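You operate a simulated robot arm through the tools that you are given. There is no shell and no other tool. Be economical: measure what you need, move in short steps, check, and stop when the job is done.

Carry out the task below with a simulated two-armed robot. There is one attempt and no reset: what you move stays moved.

## Task
On the top of the side bench, fold the yellow polishing cloth in half, so that it is half as long.

Only the result counts: the job must be done as asked and must still hold three seconds after the hand-in. Knocking over, shifting, dropping, spilling or breaking anything else fails it. Flat cloth is picked up by pressing the open fingertips on it (5 to 10 N) and closing them slowly along it; thin cloth reads only 2 to 8 mm in the jaws.

## Robot
Two 7-joint arms with two-finger parallel grippers on one trunk, on a base that drives. Base frame: it is fixed to the floor where the robot stands at the start and does not move with it; the origin is under the middle of the robot, x ahead of it, y to its left, z up. Lengths are in m, angles in degrees, forces in N, time in s.
The left shoulder is at the start at [0.07, 0.134, 1.176], the right one opposite. Places, roughly: top of the side bench [0.6, -0.1, 0.9]. Payload 1.57 kg a hand.
The tool frame of a hand sits at the grasp point between the pads (the TCP): z along the fingers, y along the line on which they close. The tips reach 0.03 m beyond it. Largest opening 0.08 m; finger width 0.017, thickness 0.012; the body of the gripper, 0.04 by 0.082 m, starts 0.08 m behind the TCP.
Orientation is that of the tool frame in the base frame, as a unit quaternion [w, x, y, z]. With the fingers straight down and closing along the base's y, the tool's x points along the base's -x, its y along +y and its z along -z.

## Interface
- The arms move only by the tool arm_command. It takes "left_motion", "right_motion" or both (then of equal length, played together; a hand with none holds still); each is a list of rows, each a list of 7 numbers: the opening, from 0 (shut) to 1 (fully open), then the shift along the tool's x, y, z in m, then the turn, a rotation vector about the tool's x, y, z in degrees. In form: [[gripper, tx, ty, tz, wx, wy, wz], ...]. A call has 1 to 20 rows; each row shifts and turns the commanded pose from where the row before left it, along the tool's axes as they then stand. A row lasts 0.2 s, in which the tool goes at most 0.05 m and 8.6 degrees; a call with a longer step from one row to the next is refused whole, and so is a gripper value outside its range. Where a pose cannot be reached the arm comes as near as it can. A force on the tool above 40 N (or 10 N above the force at the start of the call, whichever is more), or a blocked arm, ends the call early, and 0.2 s more pass. The fingers move at their own pace (about 0.153 m/s each) and stop on an object; they squeeze with about 23 N. The grip force told is the motor's: it shows also when the fingers shut on nothing. Time passes only in rows, and 0.2 s behind the last, so rows that do not move let the fingers close. The reply holds the time, the measured pose of the TCP, the force on the tool along the base axes, the opening and the grip force, in the units named above and with some noise.
- Cameras (640 x 400 px; columns grow to the right, rows downward): "scene" is now at [0.1299, 0.0049, 1.3878]; the picture's right is [0.03, -1.00, 0.00], its down [-0.74, -0.02, -0.67] and it looks along [0.67, 0.02, -0.74] (base axes); focal length 294 px, centre (320, 200). "left" rides on the left gripper at [0.072, 0.007, -0.122] in its tool frame; the picture's right is [-0.09, 1.00, 0.00], its down [-0.84, -0.08, -0.54] and it looks along [-0.54, -0.05, 0.84] (tool axes); focal length 238 px, centre (320, 200). "right" rides on the right gripper at [0.072, -0.007, -0.122] in its tool frame; the picture's right is [0.09, 1.00, 0.00], its down [-0.84, 0.08, -0.54] and it looks along [-0.54, 0.05, 0.84] (tool axes); focal length 238 px, centre (320, 200).
- capture(camera): a new picture of that camera. No time passes.
- raise_lower(by): slides the trunk up (or, below 0, down) by that many m; the arms and the scene camera ride with it, the base frame stays. It gives what a move gives, with no picture.
- roll_base(legs): drives the robot by 1 to 6 legs, each [ahead, left, turn to the left] in m, m and degrees, along the robot's own axes; the way and the turn of a leg run together, so that a leg with both is an arc; at most 1.5 m and 180 degrees a leg. The arms and the cameras ride along, it lands a little off, and it stops where it bumps. It gives what a move gives.
- aim_head(pan, tilt): turns the head with the scene camera to pan (to the left, within 86 degrees either way) and tilt (down, from -29 to 69), counted from straight ahead of the robot. It gives what a move gives.
- measure_at(camera, pixels): there is no depth. For up to 12 entries [column, row, z] of the newest picture of that camera ("zoom" is the newest enlarged one), the place [x, y] in the base frame at which the ray of that pixel passes the height z, good to about 0.002 m. No time passes.
- zoom(camera, box): a new picture of the part [left, top, right, bottom] of that camera's present view, enlarged. No time passes.
- finish_job(): hands the job in; it is judged then, once.

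Go step by step. Measure first, check grasps and placings, and put right what went wrong. The budget is 80 turns and 70 pictures, counting those below and the enlarged ones. Unless the task says otherwise, let go and move clear before handing in, and close with one line.

The tools are called after ">>>" by a JSON object that holds its "method" and its "body". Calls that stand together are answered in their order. arm_command: Moves the arms, as the interface text tells. Its arguments: {"type":"object","properties":{"left_motion":{"type":"array"},"right_motion":{"type":"array"}},"required":[]} The other tools are called the same way: raise_lower (by) slides the trunk up or down; roll_base (legs) drives the base; aim_head (pan, tilt) turns the head that bears the scene camera; capture (camera) takes a picture; measure_at (camera, pixels) gives the place at which the rays of pixels pass given heights; zoom (camera, box) takes an enlarged picture of a part of a camera's view; finish_job () hands the job in.

At the start:

```text
clock: 0.0
left_position: [0.4997, 0.2016, 1.0922]
left_orientation: [0.0, -0.002, 1.0, 0.001]
left_ft_force: [0.5, -0.3, -0.2]
left_finger_gap: 0.0799
left_grip_force: 0.1
right_position: [0.4186, -0.1628, 1.0983]
right_orientation: [0.001, 0.0, 1.0, -0.001]
right_ft_force: [-0.5, -1.5, -0.4]
right_finger_gap: 0.08
right_grip_force: 0.0
trunk travel left (down, up): [-0.75, 0.19]
robot x, y, heading: [0.0012, -0.0007, -0.2]
head pan, tilt: [1.8, 47.7]
```

scene: 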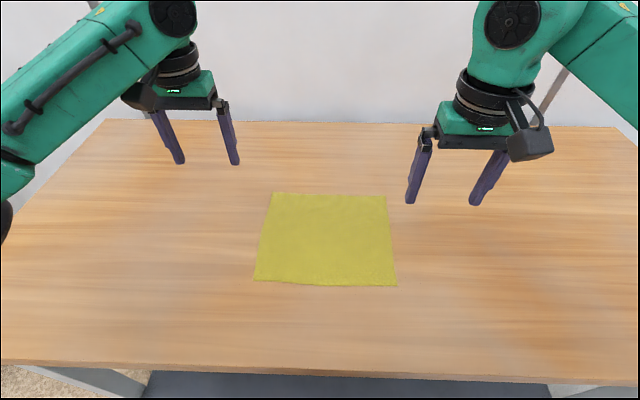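
right: 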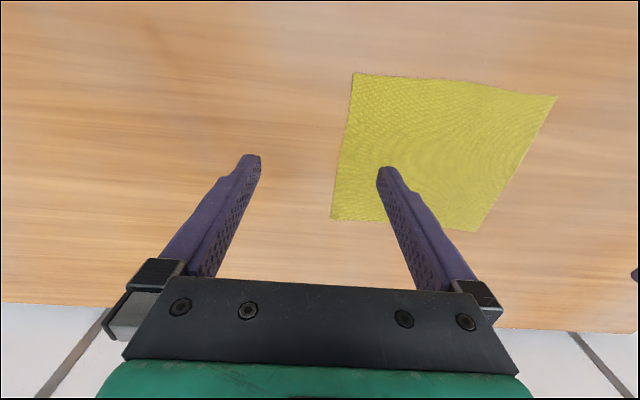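
left: 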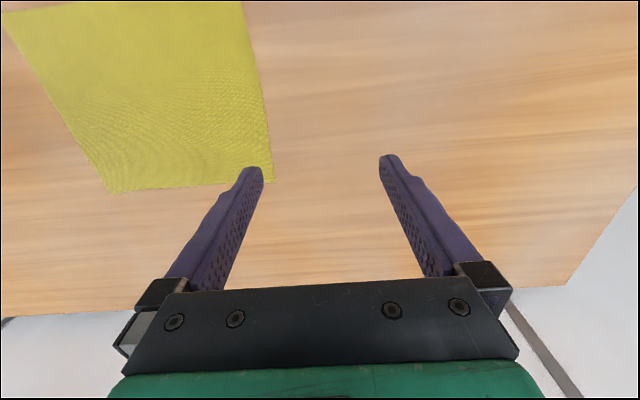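

The yellow cloth shows in the scene at corners (273,192), (387,195), (397,286), (255,280). I'll measure these at the likely surface heights.

>>> {"method": "measure_at", "body": {"camera": "scene", "pixels": [[273, 192, 0.85], [387, 195, 0.85], [397, 286, 0.85], [255, 280, 0.85], [273, 192, 0.9], [387, 195, 0.9], [397, 286, 0.9], [255, 280, 0.9]]}}

>>> {"method": "measure_at", "body": {"camera": "right", "pixels": [[354, 73, 0.85], [557, 96, 0.85], [475, 232, 0.85], [331, 219, 0.85], [354, 73, 0.9], [557, 96, 0.9], [475, 232, 0.9], [331, 219, 0.9]]}}

>>> {"method": "zoom", "body": {"camera": "scene", "box": [240, 175, 416, 295]}}

```text
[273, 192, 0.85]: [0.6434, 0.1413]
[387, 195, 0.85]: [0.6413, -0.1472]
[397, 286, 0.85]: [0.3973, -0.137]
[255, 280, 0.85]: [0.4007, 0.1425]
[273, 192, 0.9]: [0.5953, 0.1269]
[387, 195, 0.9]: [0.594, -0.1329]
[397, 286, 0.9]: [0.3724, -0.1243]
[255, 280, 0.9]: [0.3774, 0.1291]
```

```text
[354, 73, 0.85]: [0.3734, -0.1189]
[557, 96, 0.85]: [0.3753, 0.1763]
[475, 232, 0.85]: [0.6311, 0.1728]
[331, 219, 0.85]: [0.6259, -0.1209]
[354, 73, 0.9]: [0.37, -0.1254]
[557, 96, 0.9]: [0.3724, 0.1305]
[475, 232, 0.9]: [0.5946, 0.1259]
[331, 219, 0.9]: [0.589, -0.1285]
```

```text
3.33 times, centred on (328, 235) of scene
```

zoom: 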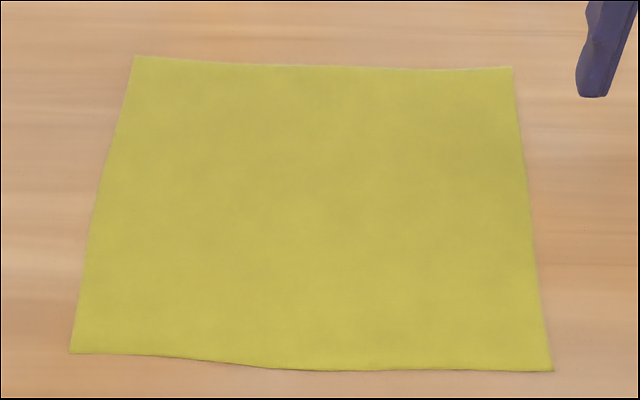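

Both views agree for z = 0.90, so the cloth is about 0.22 in x by 0.256 in y. Its long side runs along y, so the right edge must go over the left one. I'll check the bench edges before choosing a stance.

>>> {"method": "measure_at", "body": {"camera": "scene", "pixels": [[320, 368, 0.9], [20, 360, 0.9], [620, 380, 0.9], [108, 120, 0.9], [615, 127, 0.9], [320, 121, 0.9]]}}

>>> {"method": "aim_head", "body": {"pan": 0, "tilt": 69}}

>>> {"method": "capture", "body": {"camera": "scene"}}

```text
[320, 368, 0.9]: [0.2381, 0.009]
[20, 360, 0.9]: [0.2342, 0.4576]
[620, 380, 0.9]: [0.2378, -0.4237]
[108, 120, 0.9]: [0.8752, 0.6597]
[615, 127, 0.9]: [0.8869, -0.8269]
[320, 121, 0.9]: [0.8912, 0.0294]
```

```text
clock: 0.8
left_position: [0.501, 0.2016, 1.0933]
left_orientation: [0.0, -0.001, 1.0, -0.001]
left_ft_force: [0.2, 0.3, -0.4]
left_finger_gap: 0.0801
left_grip_force: 0.0
right_position: [0.4184, -0.1623, 1.098]
right_orientation: [0.0, -0.001, 1.0, -0.001]
right_ft_force: [0.1, -0.1, -0.3]
right_finger_gap: 0.0799
right_grip_force: 0.0
trunk travel left (down, up): [-0.75, 0.19]
robot x, y, heading: [-0.0024, 0.005, -0.0]
head pan, tilt: [0.0, 68.8]
```

```text
65 pictures are left
```

scene: 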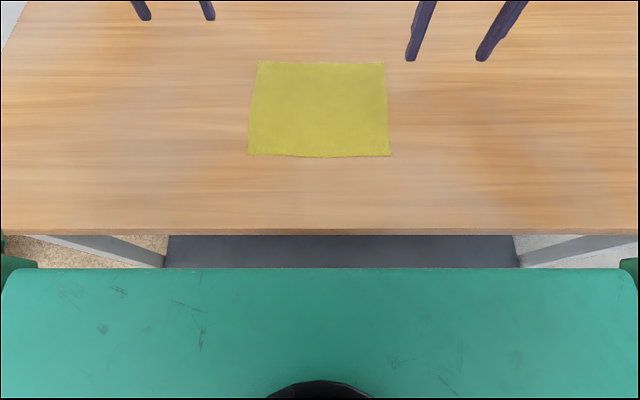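

The bench's near edge is at x≈0.238 and nothing else is on it. I'll move to the right and turn left, so that the right hand can take the far corner of the cloth's right edge and the left hand the near corner without the arms crossing.

>>> {"method": "roll_base", "body": {"legs": [[0, -0.33, 0], [0, 0, 42]]}}

>>> {"method": "aim_head", "body": {"pan": 0, "tilt": 50}}

>>> {"method": "capture", "body": {"camera": "scene"}}

```text
clock: 5.0
left_position: [0.2553, 0.1116, 1.0916]
left_orientation: [-0.001, -0.311, 0.95, -0.001]
left_ft_force: [-1.0, 0.2, 1.1]
left_finger_gap: 0.0803
left_grip_force: 0.1
right_position: [0.4033, -0.2307, 1.0989]
right_orientation: [0.0, -0.31, 0.951, 0.001]
right_ft_force: [0.6, 0.3, 0.1]
right_finger_gap: 0.08
right_grip_force: 0.0
trunk travel left (down, up): [-0.75, 0.19]
robot x, y, heading: [-0.0287, -0.3479, 36.1]
head pan, tilt: [0.0, 68.8]
stopped in leg 2: the robot was blocked; the commanded pose is now the measured one
```

```text
clock: 5.8
left_position: [0.2554, 0.1109, 1.0924]
left_orientation: [0.0, -0.311, 0.951, 0.0]
left_ft_force: [0.3, -0.3, 0.9]
left_finger_gap: 0.08
left_grip_force: 0.0
right_position: [0.4049, -0.2324, 1.099]
right_orientation: [0.0, -0.309, 0.951, 0.0]
right_ft_force: [0.3, -0.3, -0.3]
right_finger_gap: 0.0797
right_grip_force: 0.1
trunk travel left (down, up): [-0.75, 0.19]
robot x, y, heading: [-0.0269, -0.3522, 36.1]
head pan, tilt: [0.0, 50.0]
```

```text
64 pictures are left
```

scene: 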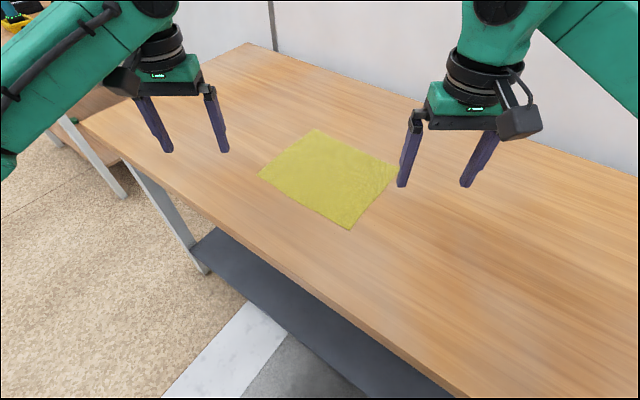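

The turn stopped at 36° with the base pose at (-0.027, -0.352), likely a bump on the bench. I'll back off the contact by turning right 6° and shifting a little to +y, then re-measure the cloth.

>>> {"method": "roll_base", "body": {"legs": [[0, 0, -6], [0.03, 0.052, 0]]}}

>>> {"method": "capture", "body": {"camera": "scene"}}

```text
clock: 7.3
left_position: [0.301, 0.1354, 1.0946]
left_orientation: [0.001, -0.26, 0.966, 0.001]
left_ft_force: [0.3, -0.5, 0.1]
left_finger_gap: 0.0802
left_grip_force: 0.1
right_position: [0.4126, -0.2227, 1.0993]
right_orientation: [0.0, -0.26, 0.966, 0.001]
right_ft_force: [-0.4, -0.7, -0.2]
right_finger_gap: 0.0798
right_grip_force: 0.1
trunk travel left (down, up): [-0.75, 0.19]
robot x, y, heading: [-0.0265, -0.288, 30.0]
head pan, tilt: [0.0, 50.0]
```

```text
63 pictures are left
```

scene: 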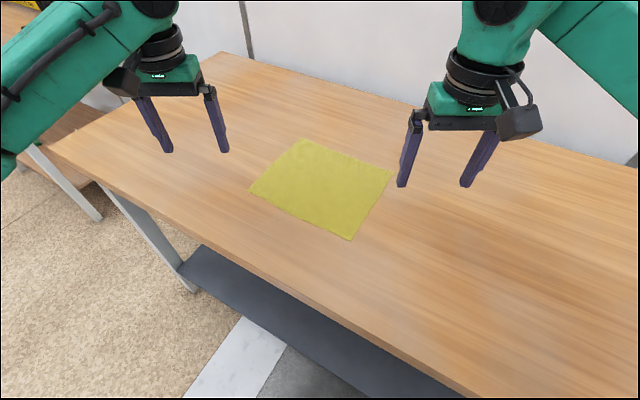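

>>> {"method": "measure_at", "body": {"camera": "scene", "pixels": [[303, 138, 0.9], [393, 169, 0.9], [351, 241, 0.9], [248, 190, 0.9]]}}

```text
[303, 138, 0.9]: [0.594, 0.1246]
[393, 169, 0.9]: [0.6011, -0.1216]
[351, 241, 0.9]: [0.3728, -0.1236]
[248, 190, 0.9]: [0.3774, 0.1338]
```

The cloth hasn't moved: FR≈(0.598,-0.125), NR≈(0.372,-0.124). Now I'll bring the right hand over the far-right corner and turn both hands so the fingers close along the edge (base x).

>>> {"method": "arm_command", "body": {"right_motion": [[0.5, -0.036, 0.0035, 0, 0, 0, 0], [0.5, -0.036, 0.0035, 0, 0, 0, 0], [0.5, -0.036, 0.0035, 0, 0, 0, 0], [0.5, -0.036, 0.0035, 0, 0, 0, 0], [0.5, -0.036, 0.0035, 0, 0, 0, 0], [0.5, 0, 0, 0, 0, 0, -7.5], [0.5, 0, 0, 0, 0, 0, -7.5], [0.5, 0, 0, 0, 0, 0, -7.5], [0.5, 0, 0, 0, 0, 0, -7.5], [0.5, 0, 0, 0, 0, 0, -7.5], [0.5, 0, 0, 0, 0, 0, -7.5], [0.5, 0, 0, 0, 0, 0, -7.5], [0.5, 0, 0, 0, 0, 0, -7.5], [0.5, 0, 0, 0, 0, 0, 0]], "left_motion": [[0.5, 0, 0, 0, 0, 0, -7.5], [0.5, 0, 0, 0, 0, 0, -7.5], [0.5, 0, 0, 0, 0, 0, -7.5], [0.5, 0, 0, 0, 0, 0, -7.5], [0.5, 0, 0, 0, 0, 0, -7.5], [0.5, 0, 0, 0, 0, 0, -7.5], [0.5, 0, 0, 0, 0, 0, -7.5], [0.5, 0, 0, 0, 0, 0, -7.5], [0.5, 0, 0, 0, 0, 0, 0], [0.5, 0, 0, 0, 0, 0, 0], [0.5, 0, 0, 0, 0, 0, 0], [0.5, 0, 0, 0, 0, 0, 0], [0.5, 0, 0, 0, 0, 0, 0], [0.5, 0, 0, 0, 0, 0, 0]]}}

>>> {"method": "capture", "body": {"camera": "scene"}}

```text
clock: 10.3
left_position: [0.3022, 0.139, 1.092]
left_orientation: [0.0, 0.708, -0.706, 0.0]
left_ft_force: [-0.2, 0.6, 0.0]
left_finger_gap: 0.04
left_grip_force: 0.0
right_position: [0.5294, -0.1556, 1.0818]
right_orientation: [0.0, -0.357, 0.934, 0.001]
right_ft_force: [-0.6, 1.2, 0.0]
right_finger_gap: 0.0398
right_grip_force: 0.1
right hand out of reach, approached as far as the arm can: row 5, 6, 7, 8, 9, 10, 11, 12, 13
trunk travel left (down, up): [-0.75, 0.19]
robot x, y, heading: [-0.0288, -0.2867, 30.0]
head pan, tilt: [0.0, 50.0]
```

```text
62 pictures are left
```

scene: 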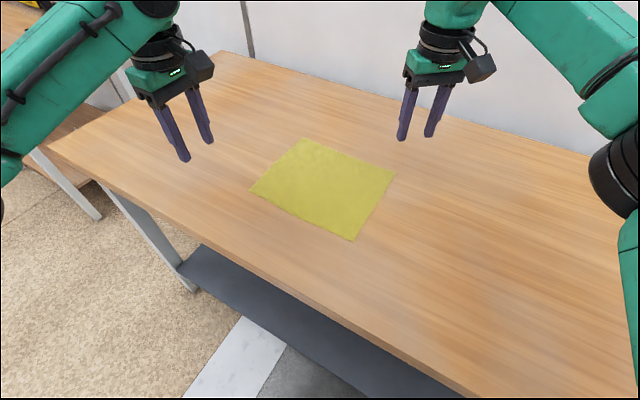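

The right hand stalled at (0.529,-0.156), yaw barely turned; the reach may be better lower down. I'll lower both hands about 0.1 m and see where the right one gets to.

>>> {"method": "arm_command", "body": {"right_motion": [[0.5, 0, 0, 0.035, 0, 0, 0], [0.5, 0, 0, 0.035, 0, 0, 0], [0.5, 0, 0, 0.03, 0, 0, 0], [0.5, 0, 0, 0, 0, 0, 0], [0.5, 0, 0, 0, 0, 0, 0], [0.5, 0, 0, 0, 0, 0, 0]]}}

```text
clock: 11.7
left_position: [0.3019, 0.1384, 1.0926]
left_orientation: [0.0, 0.708, -0.706, 0.0]
left_ft_force: [0.9, -0.1, 0.7]
left_finger_gap: 0.0401
left_grip_force: 0.0
right_position: [0.5303, -0.1555, 0.9824]
right_orientation: [0.001, -0.356, 0.934, 0.0]
right_ft_force: [-0.1, 0.4, -0.5]
right_finger_gap: 0.04
right_grip_force: 0.0
trunk travel left (down, up): [-0.75, 0.19]
robot x, y, heading: [-0.0319, -0.2871, 30.3]
head pan, tilt: [0.0, 50.0]
```

The hand now holds at (0.530,-0.156,0.982). I'll try the remaining shift toward the corner, then the remaining turn.

>>> {"method": "arm_command", "body": {"right_motion": [[0.5, -0.0165, 0.0024, 0, 0, 0, 0], [0.5, -0.0165, 0.0024, 0, 0, 0, 0], [0.5, -0.0165, 0.0024, 0, 0, 0, 0], [0.5, 0, 0, 0, 0, 0, 0], [0.5, 0, 0, 0, 0, 0, -8], [0.5, 0, 0, 0, 0, 0, -8], [0.5, 0, 0, 0, 0, 0, -8], [0.5, 0, 0, 0, 0, 0, -8], [0.5, 0, 0, 0, 0, 0, -8], [0.5, 0, 0, 0, 0, 0, -8], [0.5, 0, 0, 0, 0, 0, 0]]}}

```text
clock: 14.1
left_position: [0.3024, 0.1386, 1.0919]
left_orientation: [0.001, 0.709, -0.705, 0.0]
left_ft_force: [0.3, 1.0, -0.4]
left_finger_gap: 0.0404
left_grip_force: 0.0
right_position: [0.4757, -0.1622, 0.9795]
right_orientation: [0.001, -0.463, 0.886, 0.001]
right_ft_force: [-0.4, -0.1, 0.0]
right_finger_gap: 0.0402
right_grip_force: 0.2
right hand out of reach, approached as far as the arm can: row 2, 3, 5, 6, 7, 8, 9, 10
trunk travel left (down, up): [-0.75, 0.19]
robot x, y, heading: [-0.029, -0.2868, 30.1]
head pan, tilt: [0.0, 50.0]
```

Turning left costs the right hand its reach (yaw limit). I'll turn it the other way, toward the equivalent closing direction, and check its reach there.

>>> {"method": "arm_command", "body": {"right_motion": [[0.5, 0, 0, 0, 0, 0, 8.5], [0.5, 0, 0, 0, 0, 0, 8.5], [0.5, 0, 0, 0, 0, 0, 8.5], [0.5, 0, 0, 0, 0, 0, 8.5], [0.5, 0, 0, 0, 0, 0, 8.5], [0.5, 0, 0, 0, 0, 0, 8.5], [0.5, 0, 0, 0, 0, 0, 8.5], [0.5, 0, 0, 0, 0, 0, 8.5], [0.5, 0, 0, 0, 0, 0, 8.5], [0.5, 0, 0, 0, 0, 0, 8.5], [0.5, 0, 0, 0, 0, 0, 8.5], [0.5, 0, 0, 0, 0, 0, 8.5], [0.5, 0, 0, 0, 0, 0, 8.5], [0.5, 0, 0, 0, 0, 0, 8.5], [0.5, 0, 0, 0, 0, 0, 8.5], [0.5, 0, 0, 0, 0, 0, 8.5], [0.5, 0, 0, 0, 0, 0, 8.5], [0.5, 0, 0, 0, 0, 0, 0]]}}

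```text
clock: 17.9
left_position: [0.3023, 0.1378, 1.0927]
left_orientation: [0.0, 0.709, -0.705, 0.0]
left_ft_force: [0.7, 0.4, -0.5]
left_finger_gap: 0.0401
left_grip_force: 0.0
right_position: [0.4777, -0.1621, 0.9796]
right_orientation: [0.0, 0.688, 0.725, 0.002]
right_ft_force: [-0.8, 0.2, 0.3]
right_finger_gap: 0.0399
right_grip_force: 0.1
trunk travel left (down, up): [-0.75, 0.19]
robot x, y, heading: [-0.0324, -0.2868, 29.9]
head pan, tilt: [0.0, 50.0]
```

The right hand turned fully (yaw ≈ -87°), closing along base x with room to spare. Now I'll shift it out to the far corner.

>>> {"method": "arm_command", "body": {"right_motion": [[0.5, 0, 0, 0, 0, 0, 3], [0.5, 0.0112, 0.021, 0, 0, 0, 0], [0.5, 0.0112, 0.021, 0, 0, 0, 0], [0.5, 0.0112, 0.021, 0, 0, 0, 0], [0.5, 0.0112, 0.021, 0, 0, 0, 0], [0.5, 0, 0, 0, 0, 0, 0]]}}

>>> {"method": "capture", "body": {"camera": "right"}}

>>> {"method": "capture", "body": {"camera": "scene"}}

```text
clock: 19.3
left_position: [0.303, 0.1374, 1.0918]
left_orientation: [0.0, 0.708, -0.706, 0.001]
left_ft_force: [0.4, -0.3, 0.6]
left_finger_gap: 0.0397
left_grip_force: 0.1
right_position: [0.5586, -0.1188, 0.9822]
right_orientation: [0.0, 0.706, 0.709, 0.003]
right_ft_force: [-0.5, 0.5, 0.0]
right_finger_gap: 0.0401
right_grip_force: 0.0
trunk travel left (down, up): [-0.75, 0.19]
robot x, y, heading: [-0.0256, -0.2887, 30.2]
head pan, tilt: [0.0, 50.0]
```

```text
61 pictures are left
```

right: 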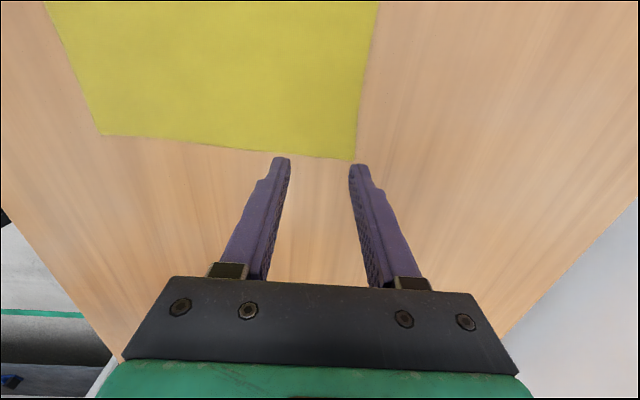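

```text
60 pictures are left
```

scene: 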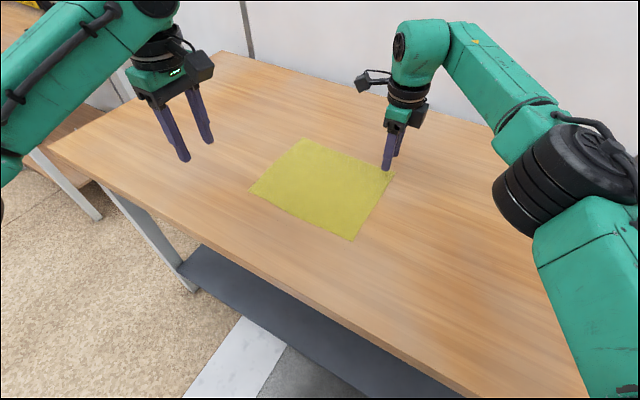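

The right hand is over the far corner at (0.559,-0.119). Now I'll bring the left hand over the near corner at (0.408,-0.117).

>>> {"method": "arm_command", "body": {"left_motion": [[0.5, 0.0255, -0.0105, 0.011, 0, 0, 0], [0.5, 0.0255, -0.0105, 0.011, 0, 0, 0], [0.5, 0.0255, -0.0105, 0.011, 0, 0, 0], [0.5, 0.0255, -0.0105, 0.011, 0, 0, 0], [0.5, 0.0255, -0.0105, 0.011, 0, 0, 0], [0.5, 0.0255, -0.0105, 0.011, 0, 0, 0], [0.5, 0.0255, -0.0105, 0.011, 0, 0, 0], [0.5, 0.0255, -0.0105, 0.011, 0, 0, 0], [0.5, 0.0255, -0.0105, 0.011, 0, 0, 0], [0.5, 0.0255, -0.0105, 0.011, 0, 0, 0], [0.5, 0, 0, 0, 0, 0, 0]]}}

>>> {"method": "capture", "body": {"camera": "left"}}

>>> {"method": "capture", "body": {"camera": "scene"}}

```text
clock: 21.7
left_position: [0.4085, -0.1172, 0.9811]
left_orientation: [0.001, 0.709, -0.706, 0.001]
left_ft_force: [0.5, -0.3, -0.1]
left_finger_gap: 0.0401
left_grip_force: 0.1
right_position: [0.5584, -0.1177, 0.9817]
right_orientation: [0.0, 0.706, 0.708, 0.001]
right_ft_force: [0.7, 0.0, 0.8]
right_finger_gap: 0.04
right_grip_force: 0.0
trunk travel left (down, up): [-0.75, 0.19]
robot x, y, heading: [-0.0255, -0.2888, 30.2]
head pan, tilt: [0.0, 50.0]
```

```text
59 pictures are left
```

left: 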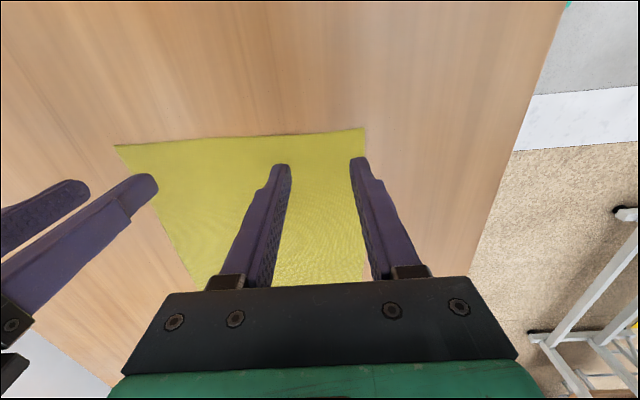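

```text
58 pictures are left
```

scene: 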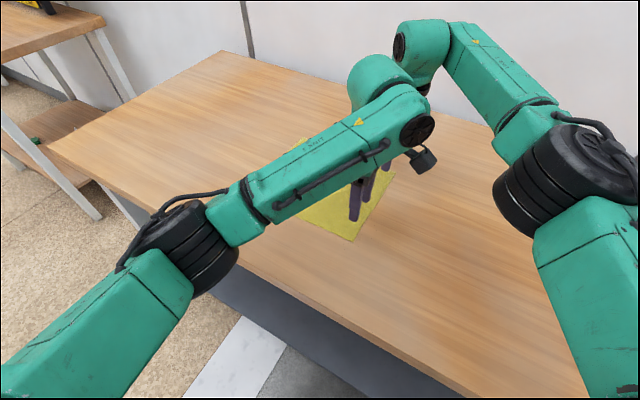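

Both hands hover without contact. I'll measure the edge in the left view, around (280,137) and the corner (363,128), and in the right view, to place the tips precisely.

>>> {"method": "measure_at", "body": {"camera": "left", "pixels": [[363, 128, 0.9], [320, 131, 0.9], [118, 146, 0.9]]}}

>>> {"method": "capture", "body": {"camera": "right"}}

>>> {"method": "measure_at", "body": {"camera": "right", "pixels": [[354, 159, 0.9], [318, 156, 0.9], [101, 135, 0.9]]}}

```text
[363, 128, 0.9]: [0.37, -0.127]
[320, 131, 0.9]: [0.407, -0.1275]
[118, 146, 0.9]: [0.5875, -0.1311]
```

```text
57 pictures are left
```

right: 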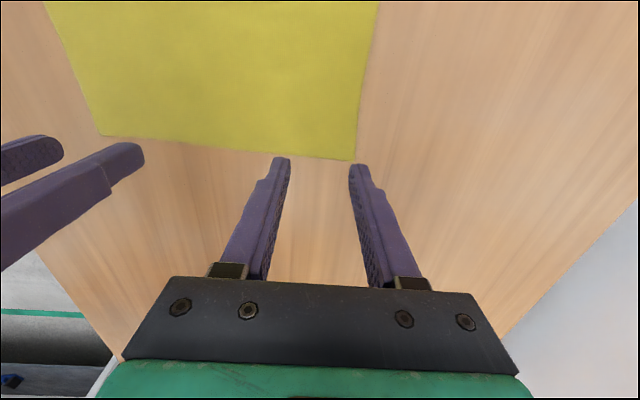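

```text
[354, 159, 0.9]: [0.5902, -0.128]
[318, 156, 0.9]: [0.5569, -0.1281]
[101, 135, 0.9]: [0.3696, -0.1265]
```

The edge is at y≈-0.128 and the far corner at x≈0.590. I'll narrow the openings, shift the right hand 4 mm inward, and descend close to the cloth.

>>> {"method": "arm_command", "body": {"left_motion": [[0.4, 0, 0, 0.014, 0, 0, 0], [0.4, 0, 0, 0.014, 0, 0, 0], [0.4, 0, 0, 0.012, 0, 0, 0], [0.4, 0, 0, 0.0, 0, 0, 0]], "right_motion": [[0.4, 0, -0.004, 0.014, 0, 0, 0], [0.4, 0, 0, 0.014, 0, 0, 0], [0.4, 0, 0, 0.012, 0, 0, 0], [0.4, 0, 0, 0.0, 0, 0, 0]]}}

```text
clock: 22.7
left_position: [0.408, -0.118, 0.942]
left_orientation: [0.0, 0.708, -0.706, 0.0]
left_ft_force: [-0.1, -0.7, -0.1]
left_finger_gap: 0.0321
left_grip_force: 0.0
right_position: [0.5543, -0.1179, 0.9393]
right_orientation: [-0.001, 0.706, 0.708, 0.002]
right_ft_force: [1.3, -0.1, 0.5]
right_finger_gap: 0.032
right_grip_force: 0.0
trunk travel left (down, up): [-0.75, 0.19]
robot x, y, heading: [-0.0318, -0.2905, 30.0]
head pan, tilt: [0.0, 50.0]
```

Tips are about 1 cm above the cloth. I'll go down in small steps to find contact.

>>> {"method": "arm_command", "body": {"left_motion": [[0.4, 0, 0, 0.004, 0, 0, 0], [0.4, 0, 0, 0.004, 0, 0, 0], [0.4, 0, 0, 0.002, 0, 0, 0]], "right_motion": [[0.4, 0, 0, 0.004, 0, 0, 0], [0.4, 0, 0, 0.003, 0, 0, 0], [0.4, 0, 0, 0.001, 0, 0, 0]]}}

```text
clock: 23.5
left_position: [0.4075, -0.1165, 0.9313]
left_orientation: [0.0, 0.709, -0.705, 0.0]
left_ft_force: [-1.1, -0.1, 0.1]
left_finger_gap: 0.032
left_grip_force: 0.2
right_position: [0.5563, -0.1182, 0.9323]
right_orientation: [-0.001, 0.707, 0.707, 0.002]
right_ft_force: [-0.1, -0.4, 0.4]
right_finger_gap: 0.0321
right_grip_force: 0.1
trunk travel left (down, up): [-0.75, 0.19]
robot x, y, heading: [-0.0294, -0.2892, 30.1]
head pan, tilt: [0.0, 50.0]
```

>>> {"method": "arm_command", "body": {"left_motion": [[0.4, 0, 0, 0.002, 0, 0, 0], [0.4, 0, 0, 0.001, 0, 0, 0]], "right_motion": [[0.4, 0, 0, 0.002, 0, 0, 0], [0.4, 0, 0, 0.001, 0, 0, 0]]}}

```text
clock: 24.1
left_position: [0.4056, -0.118, 0.9305]
left_orientation: [-0.002, 0.708, -0.706, 0.001]
left_ft_force: [2.2, -0.3, 5.3]
left_finger_gap: 0.0317
left_grip_force: 0.0
right_position: [0.5557, -0.1185, 0.9317]
right_orientation: [-0.001, 0.707, 0.707, 0.003]
right_ft_force: [2.0, -0.4, 11.9]
right_finger_gap: 0.0314
right_grip_force: 0.0
trunk travel left (down, up): [-0.75, 0.19]
robot x, y, heading: [-0.0301, -0.2891, 30.3]
head pan, tilt: [0.0, 50.0]
```

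Contact: left 5.3 N, right 11.9 N. I'll ease the right slightly and press the left slightly, then close both slowly.

>>> {"method": "arm_command", "body": {"left_motion": [[0.4, 0, 0, 0.0006, 0, 0, 0], [0.36, 0, 0, 0, 0, 0, 0], [0.32, 0, 0, 0, 0, 0, 0], [0.28, 0, 0, 0, 0, 0, 0], [0.24, 0, 0, 0, 0, 0, 0], [0.2, 0, 0, 0, 0, 0, 0], [0.16, 0, 0, 0, 0, 0, 0], [0.12, 0, 0, 0, 0, 0, 0], [0.08, 0, 0, 0, 0, 0, 0], [0.04, 0, 0, 0, 0, 0, 0], [0, 0, 0, 0, 0, 0, 0], [0, 0, 0, 0, 0, 0, 0], [0, 0, 0, 0, 0, 0, 0]], "right_motion": [[0.4, 0, 0, -0.0006, 0, 0, 0], [0.36, 0, 0, 0, 0, 0, 0], [0.32, 0, 0, 0, 0, 0, 0], [0.28, 0, 0, 0, 0, 0, 0], [0.24, 0, 0, 0, 0, 0, 0], [0.2, 0, 0, 0, 0, 0, 0], [0.16, 0, 0, 0, 0, 0, 0], [0.12, 0, 0, 0, 0, 0, 0], [0.08, 0, 0, 0, 0, 0, 0], [0.04, 0, 0, 0, 0, 0, 0], [0, 0, 0, 0, 0, 0, 0], [0, 0, 0, 0, 0, 0, 0], [0, 0, 0, 0, 0, 0, 0]]}}

>>> {"method": "capture", "body": {"camera": "left"}}

>>> {"method": "capture", "body": {"camera": "right"}}

```text
clock: 26.9
left_position: [0.4039, -0.1173, 0.9308]
left_orientation: [-0.001, 0.709, -0.706, 0.001]
left_ft_force: [-0.4, -0.1, 26.8]
left_finger_gap: 0.0
left_grip_force: 21.4
right_position: [0.5534, -0.1193, 0.9321]
right_orientation: [0.001, 0.707, 0.707, 0.003]
right_ft_force: [0.0, -0.1, 0.7]
right_finger_gap: 0.0002
right_grip_force: 21.3
trunk travel left (down, up): [-0.75, 0.19]
robot x, y, heading: [-0.0347, -0.29, 30.3]
head pan, tilt: [0.0, 50.0]
```

```text
56 pictures are left
```

left: 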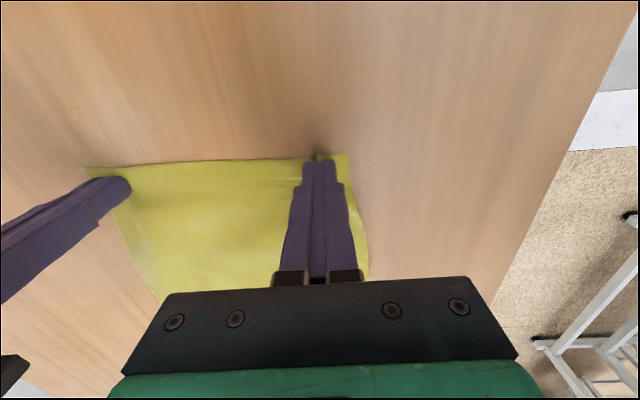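

```text
55 pictures are left
```

right: 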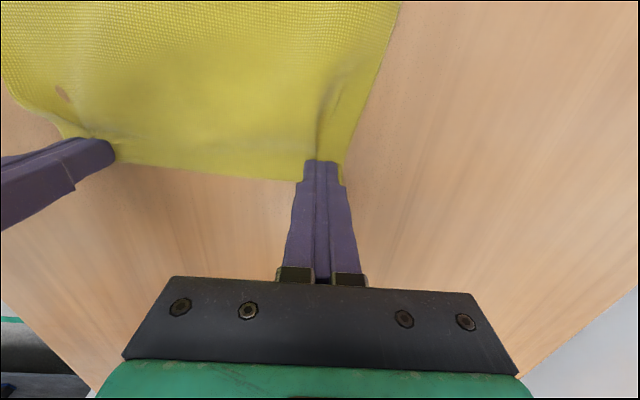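

The gaps read 0.0 and 0.2 mm, so both grips are doubtful, though the pictures show a ridge beside the fingers. I'll lift both 3 cm and look.

>>> {"method": "arm_command", "body": {"left_motion": [[0, 0, 0, -0.01, 0, 0, 0], [0, 0, 0, -0.01, 0, 0, 0], [0, 0, 0, -0.01, 0, 0, 0]], "right_motion": [[0, 0, 0, -0.01, 0, 0, 0], [0, 0, 0, -0.01, 0, 0, 0], [0, 0, 0, -0.01, 0, 0, 0]]}}

>>> {"method": "capture", "body": {"camera": "left"}}

>>> {"method": "capture", "body": {"camera": "right"}}

```text
clock: 27.7
left_position: [0.4075, -0.1176, 0.9599]
left_orientation: [0.002, 0.708, -0.706, 0.0]
left_ft_force: [0.2, -0.1, -0.2]
left_finger_gap: 0.0001
left_grip_force: 21.1
right_position: [0.555, -0.1175, 0.9611]
right_orientation: [0.0, 0.707, 0.707, 0.001]
right_ft_force: [-0.8, 0.7, 0.0]
right_finger_gap: 0.0
right_grip_force: 21.8
trunk travel left (down, up): [-0.75, 0.19]
robot x, y, heading: [-0.029, -0.2858, 30.2]
head pan, tilt: [0.0, 50.0]
```

```text
54 pictures are left
```

left: 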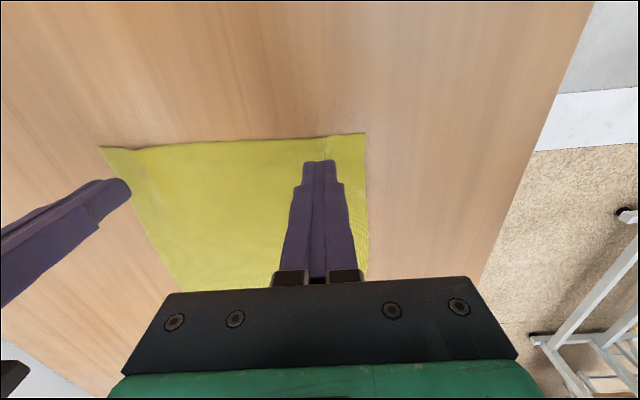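

```text
53 pictures are left
```

right: 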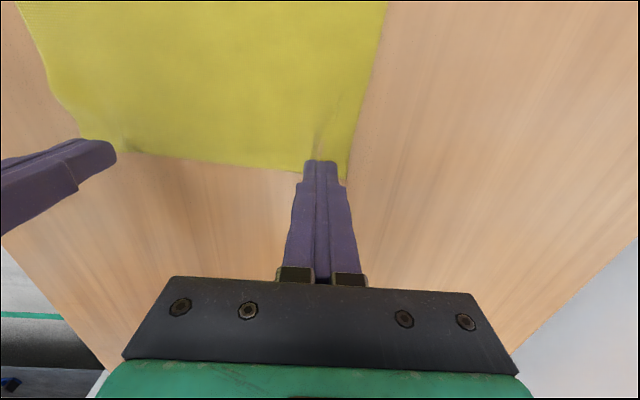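

Missed: the cloth stayed on the bench. Closing both at once probably stretched the edge between the hands, so I'll regrip one hand at a time with steadier pressure. First I'll reopen and re-measure the edge.

>>> {"method": "arm_command", "body": {"left_motion": [[0.5, 0, 0, -0.01, 0, 0, 0], [0.5, 0, 0, -0.01, 0, 0, 0], [0.5, 0, 0, 0, 0, 0, 0]], "right_motion": [[0.5, 0, 0, -0.01, 0, 0, 0], [0.5, 0, 0, -0.01, 0, 0, 0], [0.5, 0, 0, 0, 0, 0, 0]]}}

>>> {"method": "capture", "body": {"camera": "left"}}

>>> {"method": "capture", "body": {"camera": "right"}}

```text
clock: 28.5
left_position: [0.407, -0.1164, 0.9789]
left_orientation: [0.0, 0.708, -0.706, -0.002]
left_ft_force: [-0.2, 0.5, 0.7]
left_finger_gap: 0.0399
left_grip_force: 0.0
right_position: [0.5565, -0.1183, 0.9813]
right_orientation: [-0.001, 0.707, 0.708, 0.001]
right_ft_force: [-0.3, -0.2, 0.3]
right_finger_gap: 0.0399
right_grip_force: 0.0
trunk travel left (down, up): [-0.75, 0.19]
robot x, y, heading: [-0.031, -0.2886, 30.1]
head pan, tilt: [0.0, 50.0]
```

```text
52 pictures are left
```

left: 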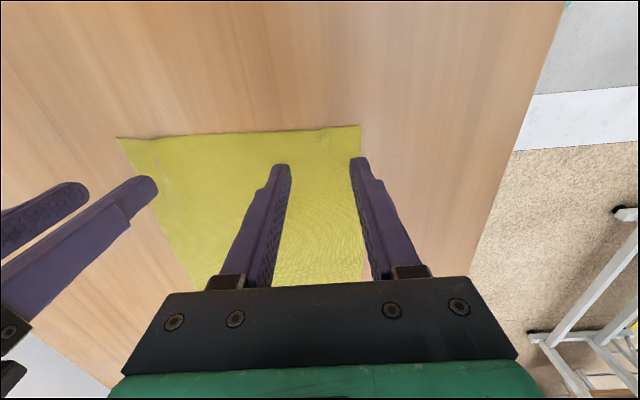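

```text
51 pictures are left
```

right: 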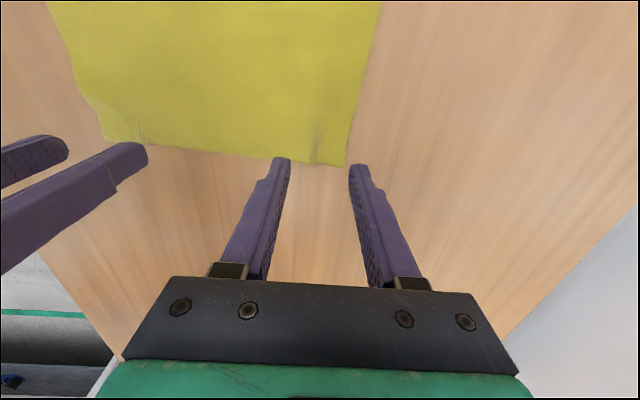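

>>> {"method": "measure_at", "body": {"camera": "left", "pixels": [[360, 126, 0.9], [320, 129, 0.9], [118, 138, 0.9]]}}

>>> {"method": "measure_at", "body": {"camera": "right", "pixels": [[345, 166, 0.9], [300, 160, 0.9], [107, 138, 0.9]]}}

```text
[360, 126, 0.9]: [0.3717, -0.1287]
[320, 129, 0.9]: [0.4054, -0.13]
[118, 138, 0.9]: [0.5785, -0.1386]
```

```text
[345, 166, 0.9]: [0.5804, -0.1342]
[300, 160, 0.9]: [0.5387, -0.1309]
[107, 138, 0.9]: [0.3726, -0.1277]
```

The far corner is now (0.580,-0.135), near (0.372,-0.128). I'll regrip with the right hand alone, a bit further inside, descending to light contact.

>>> {"method": "arm_command", "body": {"right_motion": [[0.45, -0.003, -0.011, 0.014, 0, 0, 0], [0.45, 0, 0, 0.015, 0, 0, 0], [0.45, 0, 0, 0.012, 0, 0, 0], [0.45, 0, 0, 0.006, 0, 0, 0], [0.45, 0, 0, 0.003, 0, 0, 0], [0.45, 0, 0, 0, 0, 0, 0]]}}

```text
clock: 29.9
left_position: [0.4059, -0.1171, 0.9796]
left_orientation: [-0.001, 0.708, -0.706, 0.0]
left_ft_force: [0.4, -0.1, 0.1]
left_finger_gap: 0.0401
left_grip_force: 0.0
right_position: [0.5449, -0.1208, 0.9307]
right_orientation: [-0.001, 0.707, 0.708, 0.003]
right_ft_force: [0.7, -0.1, 6.9]
right_finger_gap: 0.036
right_grip_force: 0.0
trunk travel left (down, up): [-0.75, 0.19]
robot x, y, heading: [-0.03, -0.2878, 30.1]
head pan, tilt: [0.0, 50.0]
```

Contact at 6.9 N. I'll close slowly partway and check the force.

>>> {"method": "arm_command", "body": {"right_motion": [[0.42, 0, 0, 0, 0, 0, 0], [0.39, 0, 0, 0, 0, 0, 0], [0.36, 0, 0, 0, 0, 0, 0], [0.33, 0, 0, 0, 0, 0, 0], [0.3, 0, 0, 0, 0, 0, 0], [0.27, 0, 0, 0, 0, 0, 0], [0.24, 0, 0, 0, 0, 0, 0]]}}

>>> {"method": "zoom", "body": {"camera": "right", "box": [200, 80, 440, 230]}}

>>> {"method": "zoom", "body": {"camera": "left", "box": [60, 80, 380, 280]}}

```text
clock: 31.5
left_position: [0.4044, -0.1176, 0.9795]
left_orientation: [0.0, 0.708, -0.706, 0.001]
left_ft_force: [0.1, -0.9, -0.9]
left_finger_gap: 0.0397
left_grip_force: 0.0
right_position: [0.5439, -0.1213, 0.9321]
right_orientation: [0.0, 0.707, 0.708, 0.003]
right_ft_force: [1.0, 0.1, 8.3]
right_finger_gap: 0.0178
right_grip_force: 0.0
trunk travel left (down, up): [-0.75, 0.19]
robot x, y, heading: [-0.0286, -0.2854, 30.0]
head pan, tilt: [0.0, 50.0]
```

```text
2.67 times, centred on (320, 155) of right
```

zoom: 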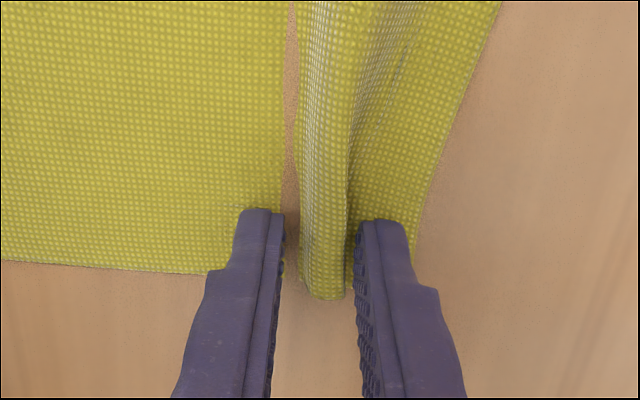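

```text
2.00 times, centred on (220, 180) of left
```

zoom: 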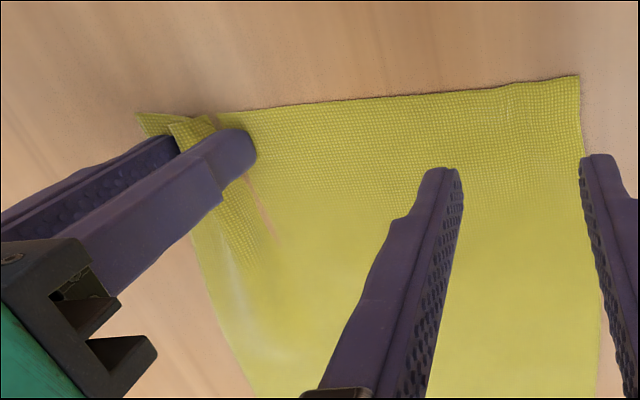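

A ridge is clearly standing between the fingers (zoom at (325,250)). I'll continue closing slowly.

>>> {"method": "arm_command", "body": {"right_motion": [[0.21, 0, 0, 0, 0, 0, 0], [0.18, 0, 0, 0, 0, 0, 0], [0.15, 0, 0, 0, 0, 0, 0], [0.12, 0, 0, 0, 0, 0, 0], [0.09, 0, 0, 0, 0, 0, 0], [0.06, 0, 0, 0, 0, 0, 0]]}}

>>> {"method": "zoom", "body": {"camera": "right", "box": [200, 80, 440, 230]}}

```text
clock: 32.9
left_position: [0.405, -0.1162, 0.9798]
left_orientation: [0.0, 0.709, -0.705, 0.001]
left_ft_force: [0.3, 0.0, -0.4]
left_finger_gap: 0.04
left_grip_force: 0.1
right_position: [0.5438, -0.1213, 0.9309]
right_orientation: [0.0, 0.706, 0.708, 0.002]
right_ft_force: [-1.1, 0.0, 9.3]
right_finger_gap: 0.0033
right_grip_force: 0.0
trunk travel left (down, up): [-0.75, 0.19]
robot x, y, heading: [-0.032, -0.2835, 29.7]
head pan, tilt: [0.0, 50.0]
```

```text
2.67 times, centred on (320, 155) of right
```

zoom: 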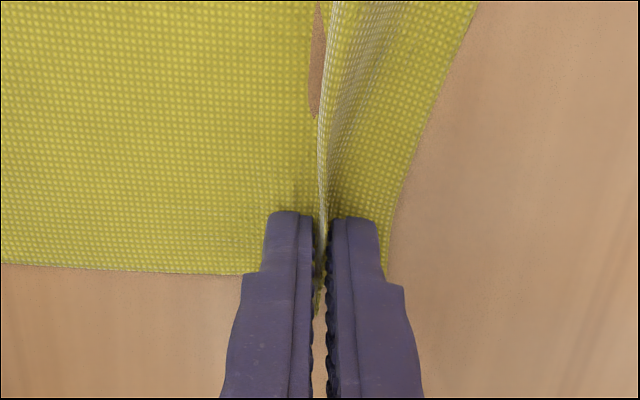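

The cloth is pinched with a 3.3 mm gap. I'll close fully and lift 1.5 cm to confirm.

>>> {"method": "arm_command", "body": {"right_motion": [[0.03, 0, 0, 0, 0, 0, 0], [0, 0, 0, 0, 0, 0, 0], [0, 0, 0, 0, 0, 0, 0], [0, 0, 0, -0.007, 0, 0, 0], [0, 0, 0, -0.008, 0, 0, 0], [0, 0, 0, 0, 0, 0, 0]]}}

>>> {"method": "capture", "body": {"camera": "right"}}

>>> {"method": "capture", "body": {"camera": "left"}}

```text
clock: 34.3
left_position: [0.4076, -0.1162, 0.9799]
left_orientation: [0.001, 0.709, -0.706, 0.0]
left_ft_force: [-0.2, 1.1, -0.4]
left_finger_gap: 0.0398
left_grip_force: 0.2
right_position: [0.5454, -0.1221, 0.9451]
right_orientation: [-0.001, 0.707, 0.708, 0.001]
right_ft_force: [0.4, 0.8, -0.1]
right_finger_gap: 0.002
right_grip_force: 22.9
trunk travel left (down, up): [-0.75, 0.19]
robot x, y, heading: [-0.0337, -0.2904, 30.3]
head pan, tilt: [0.0, 50.0]
```

```text
47 pictures are left
```

right: 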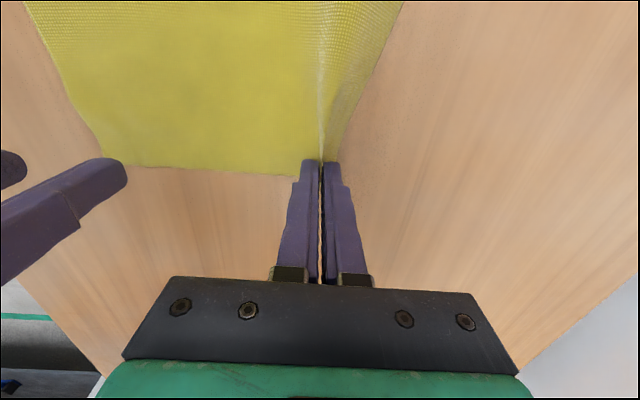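

```text
46 pictures are left
```

left: 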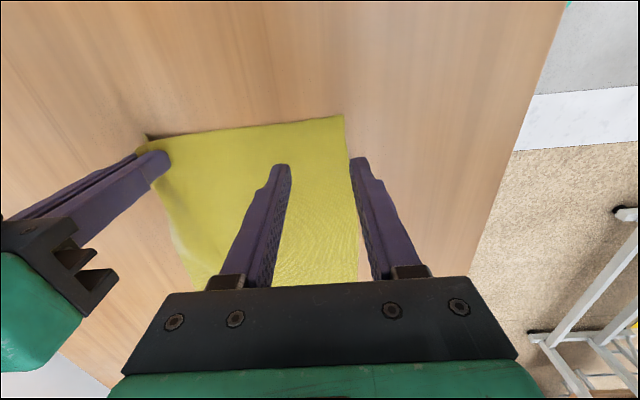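

The right hand holds the far corner (gap 2.0 mm, edge lifted). The near corner has moved to about (343,117) in the left view; I'll measure it for the left grip.

>>> {"method": "measure_at", "body": {"camera": "left", "pixels": [[343, 117, 0.9], [300, 122, 0.9], [255, 126, 0.9]]}}

```text
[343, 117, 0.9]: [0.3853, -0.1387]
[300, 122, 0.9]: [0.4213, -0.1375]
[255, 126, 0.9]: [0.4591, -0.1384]
```

The near corner is at (0.385,-0.139). I'll give 1 cm of slack with the right hand and bring the left down at (0.418,-0.128).

>>> {"method": "arm_command", "body": {"left_motion": [[0.42, 0.011, -0.012, 0.012, 0, 0, 0], [0.42, 0, 0, 0.014, 0, 0, 0], [0.42, 0, 0, 0.013, 0, 0, 0], [0.42, 0, 0, 0.007, 0, 0, 0], [0.42, 0, 0, 0.003, 0, 0, 0], [0.42, 0, 0, 0.0, 0, 0, 0]], "right_motion": [[0, 0, -0.005, 0, 0, 0, 0], [0, 0, -0.005, 0, 0, 0, 0], [0, 0, 0, 0, 0, 0, 0], [0, 0, 0, 0, 0, 0, 0], [0, 0, 0, 0, 0, 0, 0], [0, 0, 0, 0, 0, 0, 0]]}}

>>> {"method": "capture", "body": {"camera": "left"}}

```text
clock: 35.7
left_position: [0.4195, -0.1275, 0.9315]
left_orientation: [-0.001, 0.709, -0.706, 0.0]
left_ft_force: [0.8, 0.8, 11.2]
left_finger_gap: 0.0329
left_grip_force: 0.0
right_position: [0.534, -0.1204, 0.9453]
right_orientation: [0.0, 0.707, 0.707, 0.002]
right_ft_force: [0.4, 0.5, 0.1]
right_finger_gap: 0.002
right_grip_force: 23.1
trunk travel left (down, up): [-0.75, 0.19]
robot x, y, heading: [-0.0271, -0.2848, 30.2]
head pan, tilt: [0.0, 50.0]
```

```text
45 pictures are left
```

left: 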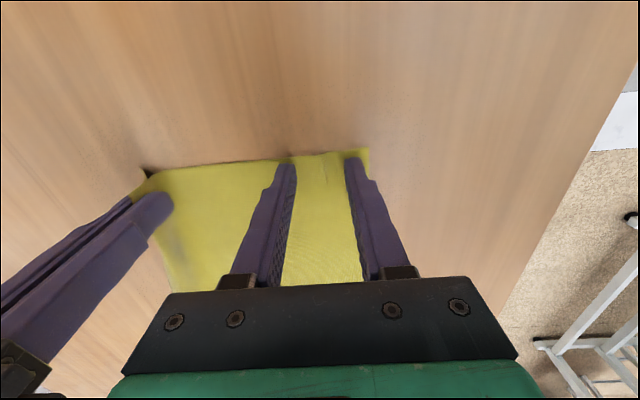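

Contact at 11.2 N, a bit high; both fingers are on the cloth. I'll ease 0.3 mm and close slowly.

>>> {"method": "arm_command", "body": {"left_motion": [[0.42, 0, 0, -0.0003, 0, 0, 0], [0.39, 0, 0, 0, 0, 0, 0], [0.36, 0, 0, 0, 0, 0, 0], [0.33, 0, 0, 0, 0, 0, 0], [0.3, 0, 0, 0, 0, 0, 0], [0.27, 0, 0, 0, 0, 0, 0], [0.24, 0, 0, 0, 0, 0, 0], [0.21, 0, 0, 0, 0, 0, 0]]}}

>>> {"method": "zoom", "body": {"camera": "left", "box": [200, 80, 440, 230]}}

```text
clock: 37.5
left_position: [0.4166, -0.1276, 0.9314]
left_orientation: [-0.001, 0.709, -0.705, 0.0]
left_ft_force: [1.1, 0.5, 11.2]
left_finger_gap: 0.0151
left_grip_force: 0.0
right_position: [0.5332, -0.1219, 0.9457]
right_orientation: [0.0, 0.706, 0.708, 0.001]
right_ft_force: [-0.1, -0.7, 0.8]
right_finger_gap: 0.002
right_grip_force: 22.6
trunk travel left (down, up): [-0.75, 0.19]
robot x, y, heading: [-0.0281, -0.2867, 29.9]
head pan, tilt: [0.0, 50.0]
```

```text
2.67 times, centred on (320, 155) of left
```

zoom: 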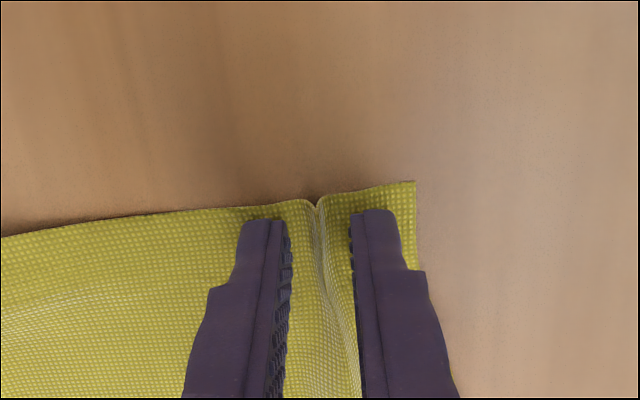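

A ridge stands between the left fingers too (zoom (320,260)). I'll continue closing and check.

>>> {"method": "arm_command", "body": {"left_motion": [[0.19, 0, 0, 0, 0, 0, 0], [0.17, 0, 0, 0, 0, 0, 0], [0.15, 0, 0, 0, 0, 0, 0], [0.13, 0, 0, 0, 0, 0, 0], [0.11, 0, 0, 0, 0, 0, 0], [0.09, 0, 0, 0, 0, 0, 0], [0.07, 0, 0, 0, 0, 0, 0]]}}

>>> {"method": "zoom", "body": {"camera": "left", "box": [200, 80, 440, 230]}}

```text
clock: 39.1
left_position: [0.4192, -0.1282, 0.9321]
left_orientation: [0.0, 0.708, -0.706, 0.001]
left_ft_force: [-0.3, 0.4, 11.5]
left_finger_gap: 0.0055
left_grip_force: 0.0
right_position: [0.5329, -0.121, 0.9469]
right_orientation: [-0.001, 0.706, 0.708, 0.003]
right_ft_force: [-0.6, -0.3, -0.9]
right_finger_gap: 0.0023
right_grip_force: 23.1
trunk travel left (down, up): [-0.75, 0.19]
robot x, y, heading: [-0.0303, -0.2899, 30.1]
head pan, tilt: [0.0, 50.0]
```

```text
2.67 times, centred on (320, 155) of left
```

zoom: 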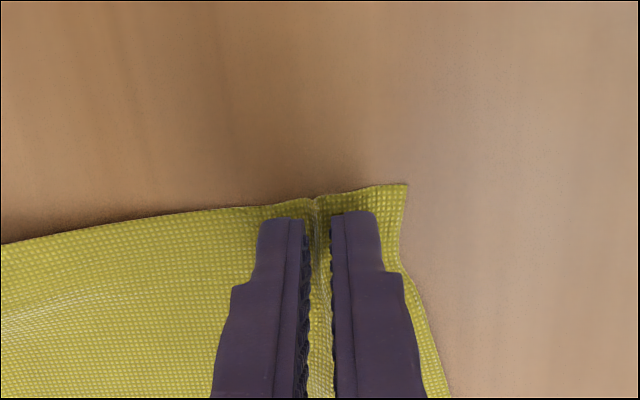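

>>> {"method": "arm_command", "body": {"left_motion": [[0.05, 0, 0, 0, 0, 0, 0], [0.03, 0, 0, 0, 0, 0, 0], [0, 0, 0, 0, 0, 0, 0], [0, 0, 0, 0, 0, 0, 0], [0, 0, 0, -0.007, 0, 0, 0], [0, 0, 0, -0.007, 0, 0, 0], [0, 0, 0, 0, 0, 0, 0]]}}

>>> {"method": "capture", "body": {"camera": "left"}}

>>> {"method": "capture", "body": {"camera": "right"}}

```text
clock: 40.7
left_position: [0.4182, -0.1273, 0.9446]
left_orientation: [0.001, 0.708, -0.706, -0.001]
left_ft_force: [-0.4, -0.8, -0.1]
left_finger_gap: 0.0021
left_grip_force: 23.2
right_position: [0.5342, -0.1203, 0.9434]
right_orientation: [-0.001, 0.706, 0.708, 0.002]
right_ft_force: [-0.2, 0.0, 0.5]
right_finger_gap: 0.0019
right_grip_force: 23.1
trunk travel left (down, up): [-0.75, 0.19]
robot x, y, heading: [-0.0319, -0.2867, 30.0]
head pan, tilt: [0.0, 50.0]
```

```text
42 pictures are left
```

left: 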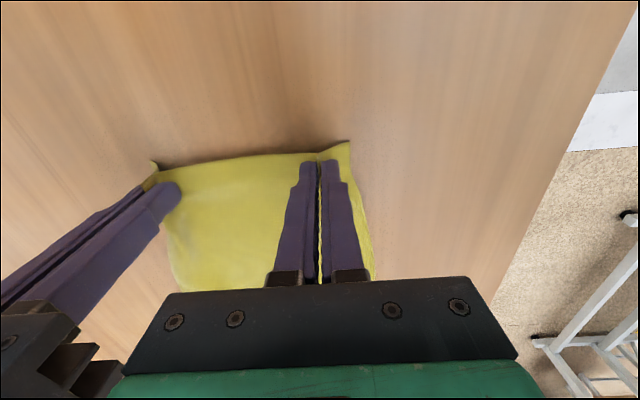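

```text
41 pictures are left
```

right: 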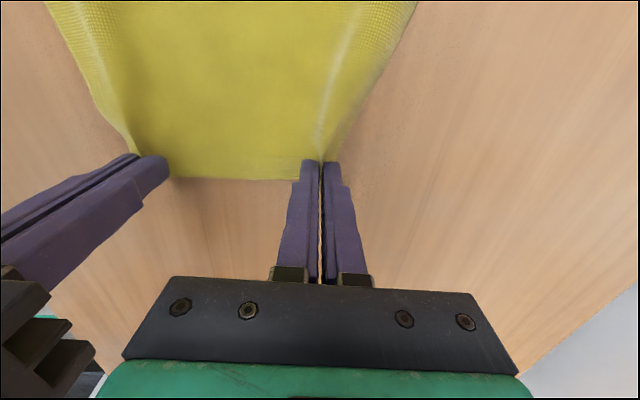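

Both grips hold (gaps 2.1 and 1.9 mm). Now I'll lift 3.5 cm and carry the edge toward +y by driving the base about 6 cm.

>>> {"method": "arm_command", "body": {"left_motion": [[0, 0, 0, -0.012, 0, 0, 0], [0, 0, 0, -0.012, 0, 0, 0], [0, 0, 0, -0.012, 0, 0, 0], [0, 0, 0, 0, 0, 0, 0]], "right_motion": [[0, 0, 0.003, -0.012, 0, 0, 0], [0, 0, 0.003, -0.012, 0, 0, 0], [0, 0, 0, -0.012, 0, 0, 0], [0, 0, 0, 0, 0, 0, 0]]}}

>>> {"method": "roll_base", "body": {"legs": [[0.03, 0.052, 0]]}}

>>> {"method": "capture", "body": {"camera": "right"}}

>>> {"method": "capture", "body": {"camera": "scene"}}

```text
clock: 41.7
left_position: [0.4185, -0.1278, 0.9801]
left_orientation: [0.0, 0.709, -0.705, 0.0]
left_ft_force: [1.4, 0.1, 0.5]
left_finger_gap: 0.0019
left_grip_force: 22.9
right_position: [0.5405, -0.1201, 0.9806]
right_orientation: [-0.001, 0.707, 0.708, 0.001]
right_ft_force: [-1.6, -0.3, -0.4]
right_finger_gap: 0.0022
right_grip_force: 22.4
trunk travel left (down, up): [-0.75, 0.19]
robot x, y, heading: [-0.0328, -0.2863, 30.0]
head pan, tilt: [0.0, 50.0]
```

```text
clock: 42.7
left_position: [0.4189, -0.0727, 0.9815]
left_orientation: [-0.001, 0.708, -0.706, 0.0]
left_ft_force: [2.2, 0.1, 0.2]
left_finger_gap: 0.0018
left_grip_force: 23.1
right_position: [0.5396, -0.0649, 0.9803]
right_orientation: [-0.001, 0.707, 0.707, 0.003]
right_ft_force: [-1.3, 0.4, -0.2]
right_finger_gap: 0.0019
right_grip_force: 22.9
trunk travel left (down, up): [-0.75, 0.19]
robot x, y, heading: [-0.0331, -0.223, 29.8]
head pan, tilt: [0.0, 50.0]
```

```text
40 pictures are left
```

right: 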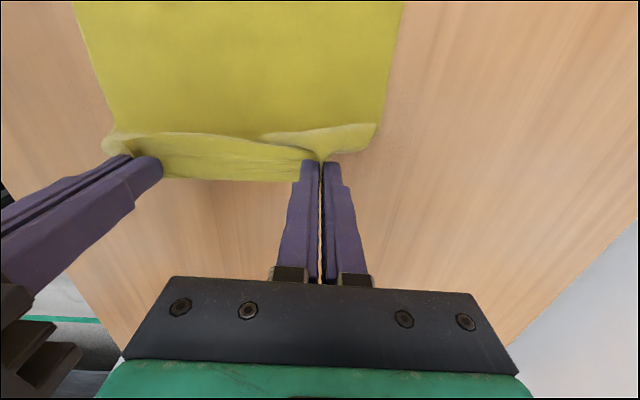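

```text
39 pictures are left
```

scene: 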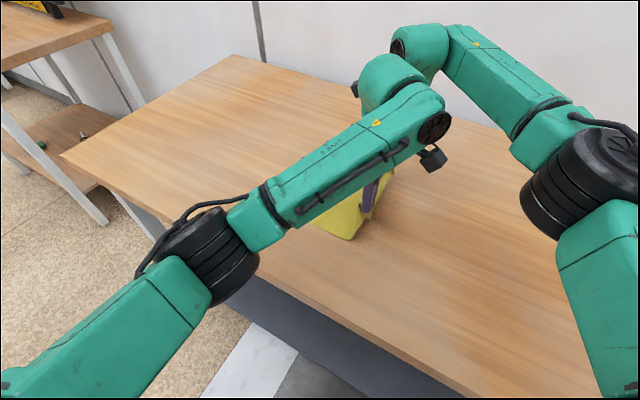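

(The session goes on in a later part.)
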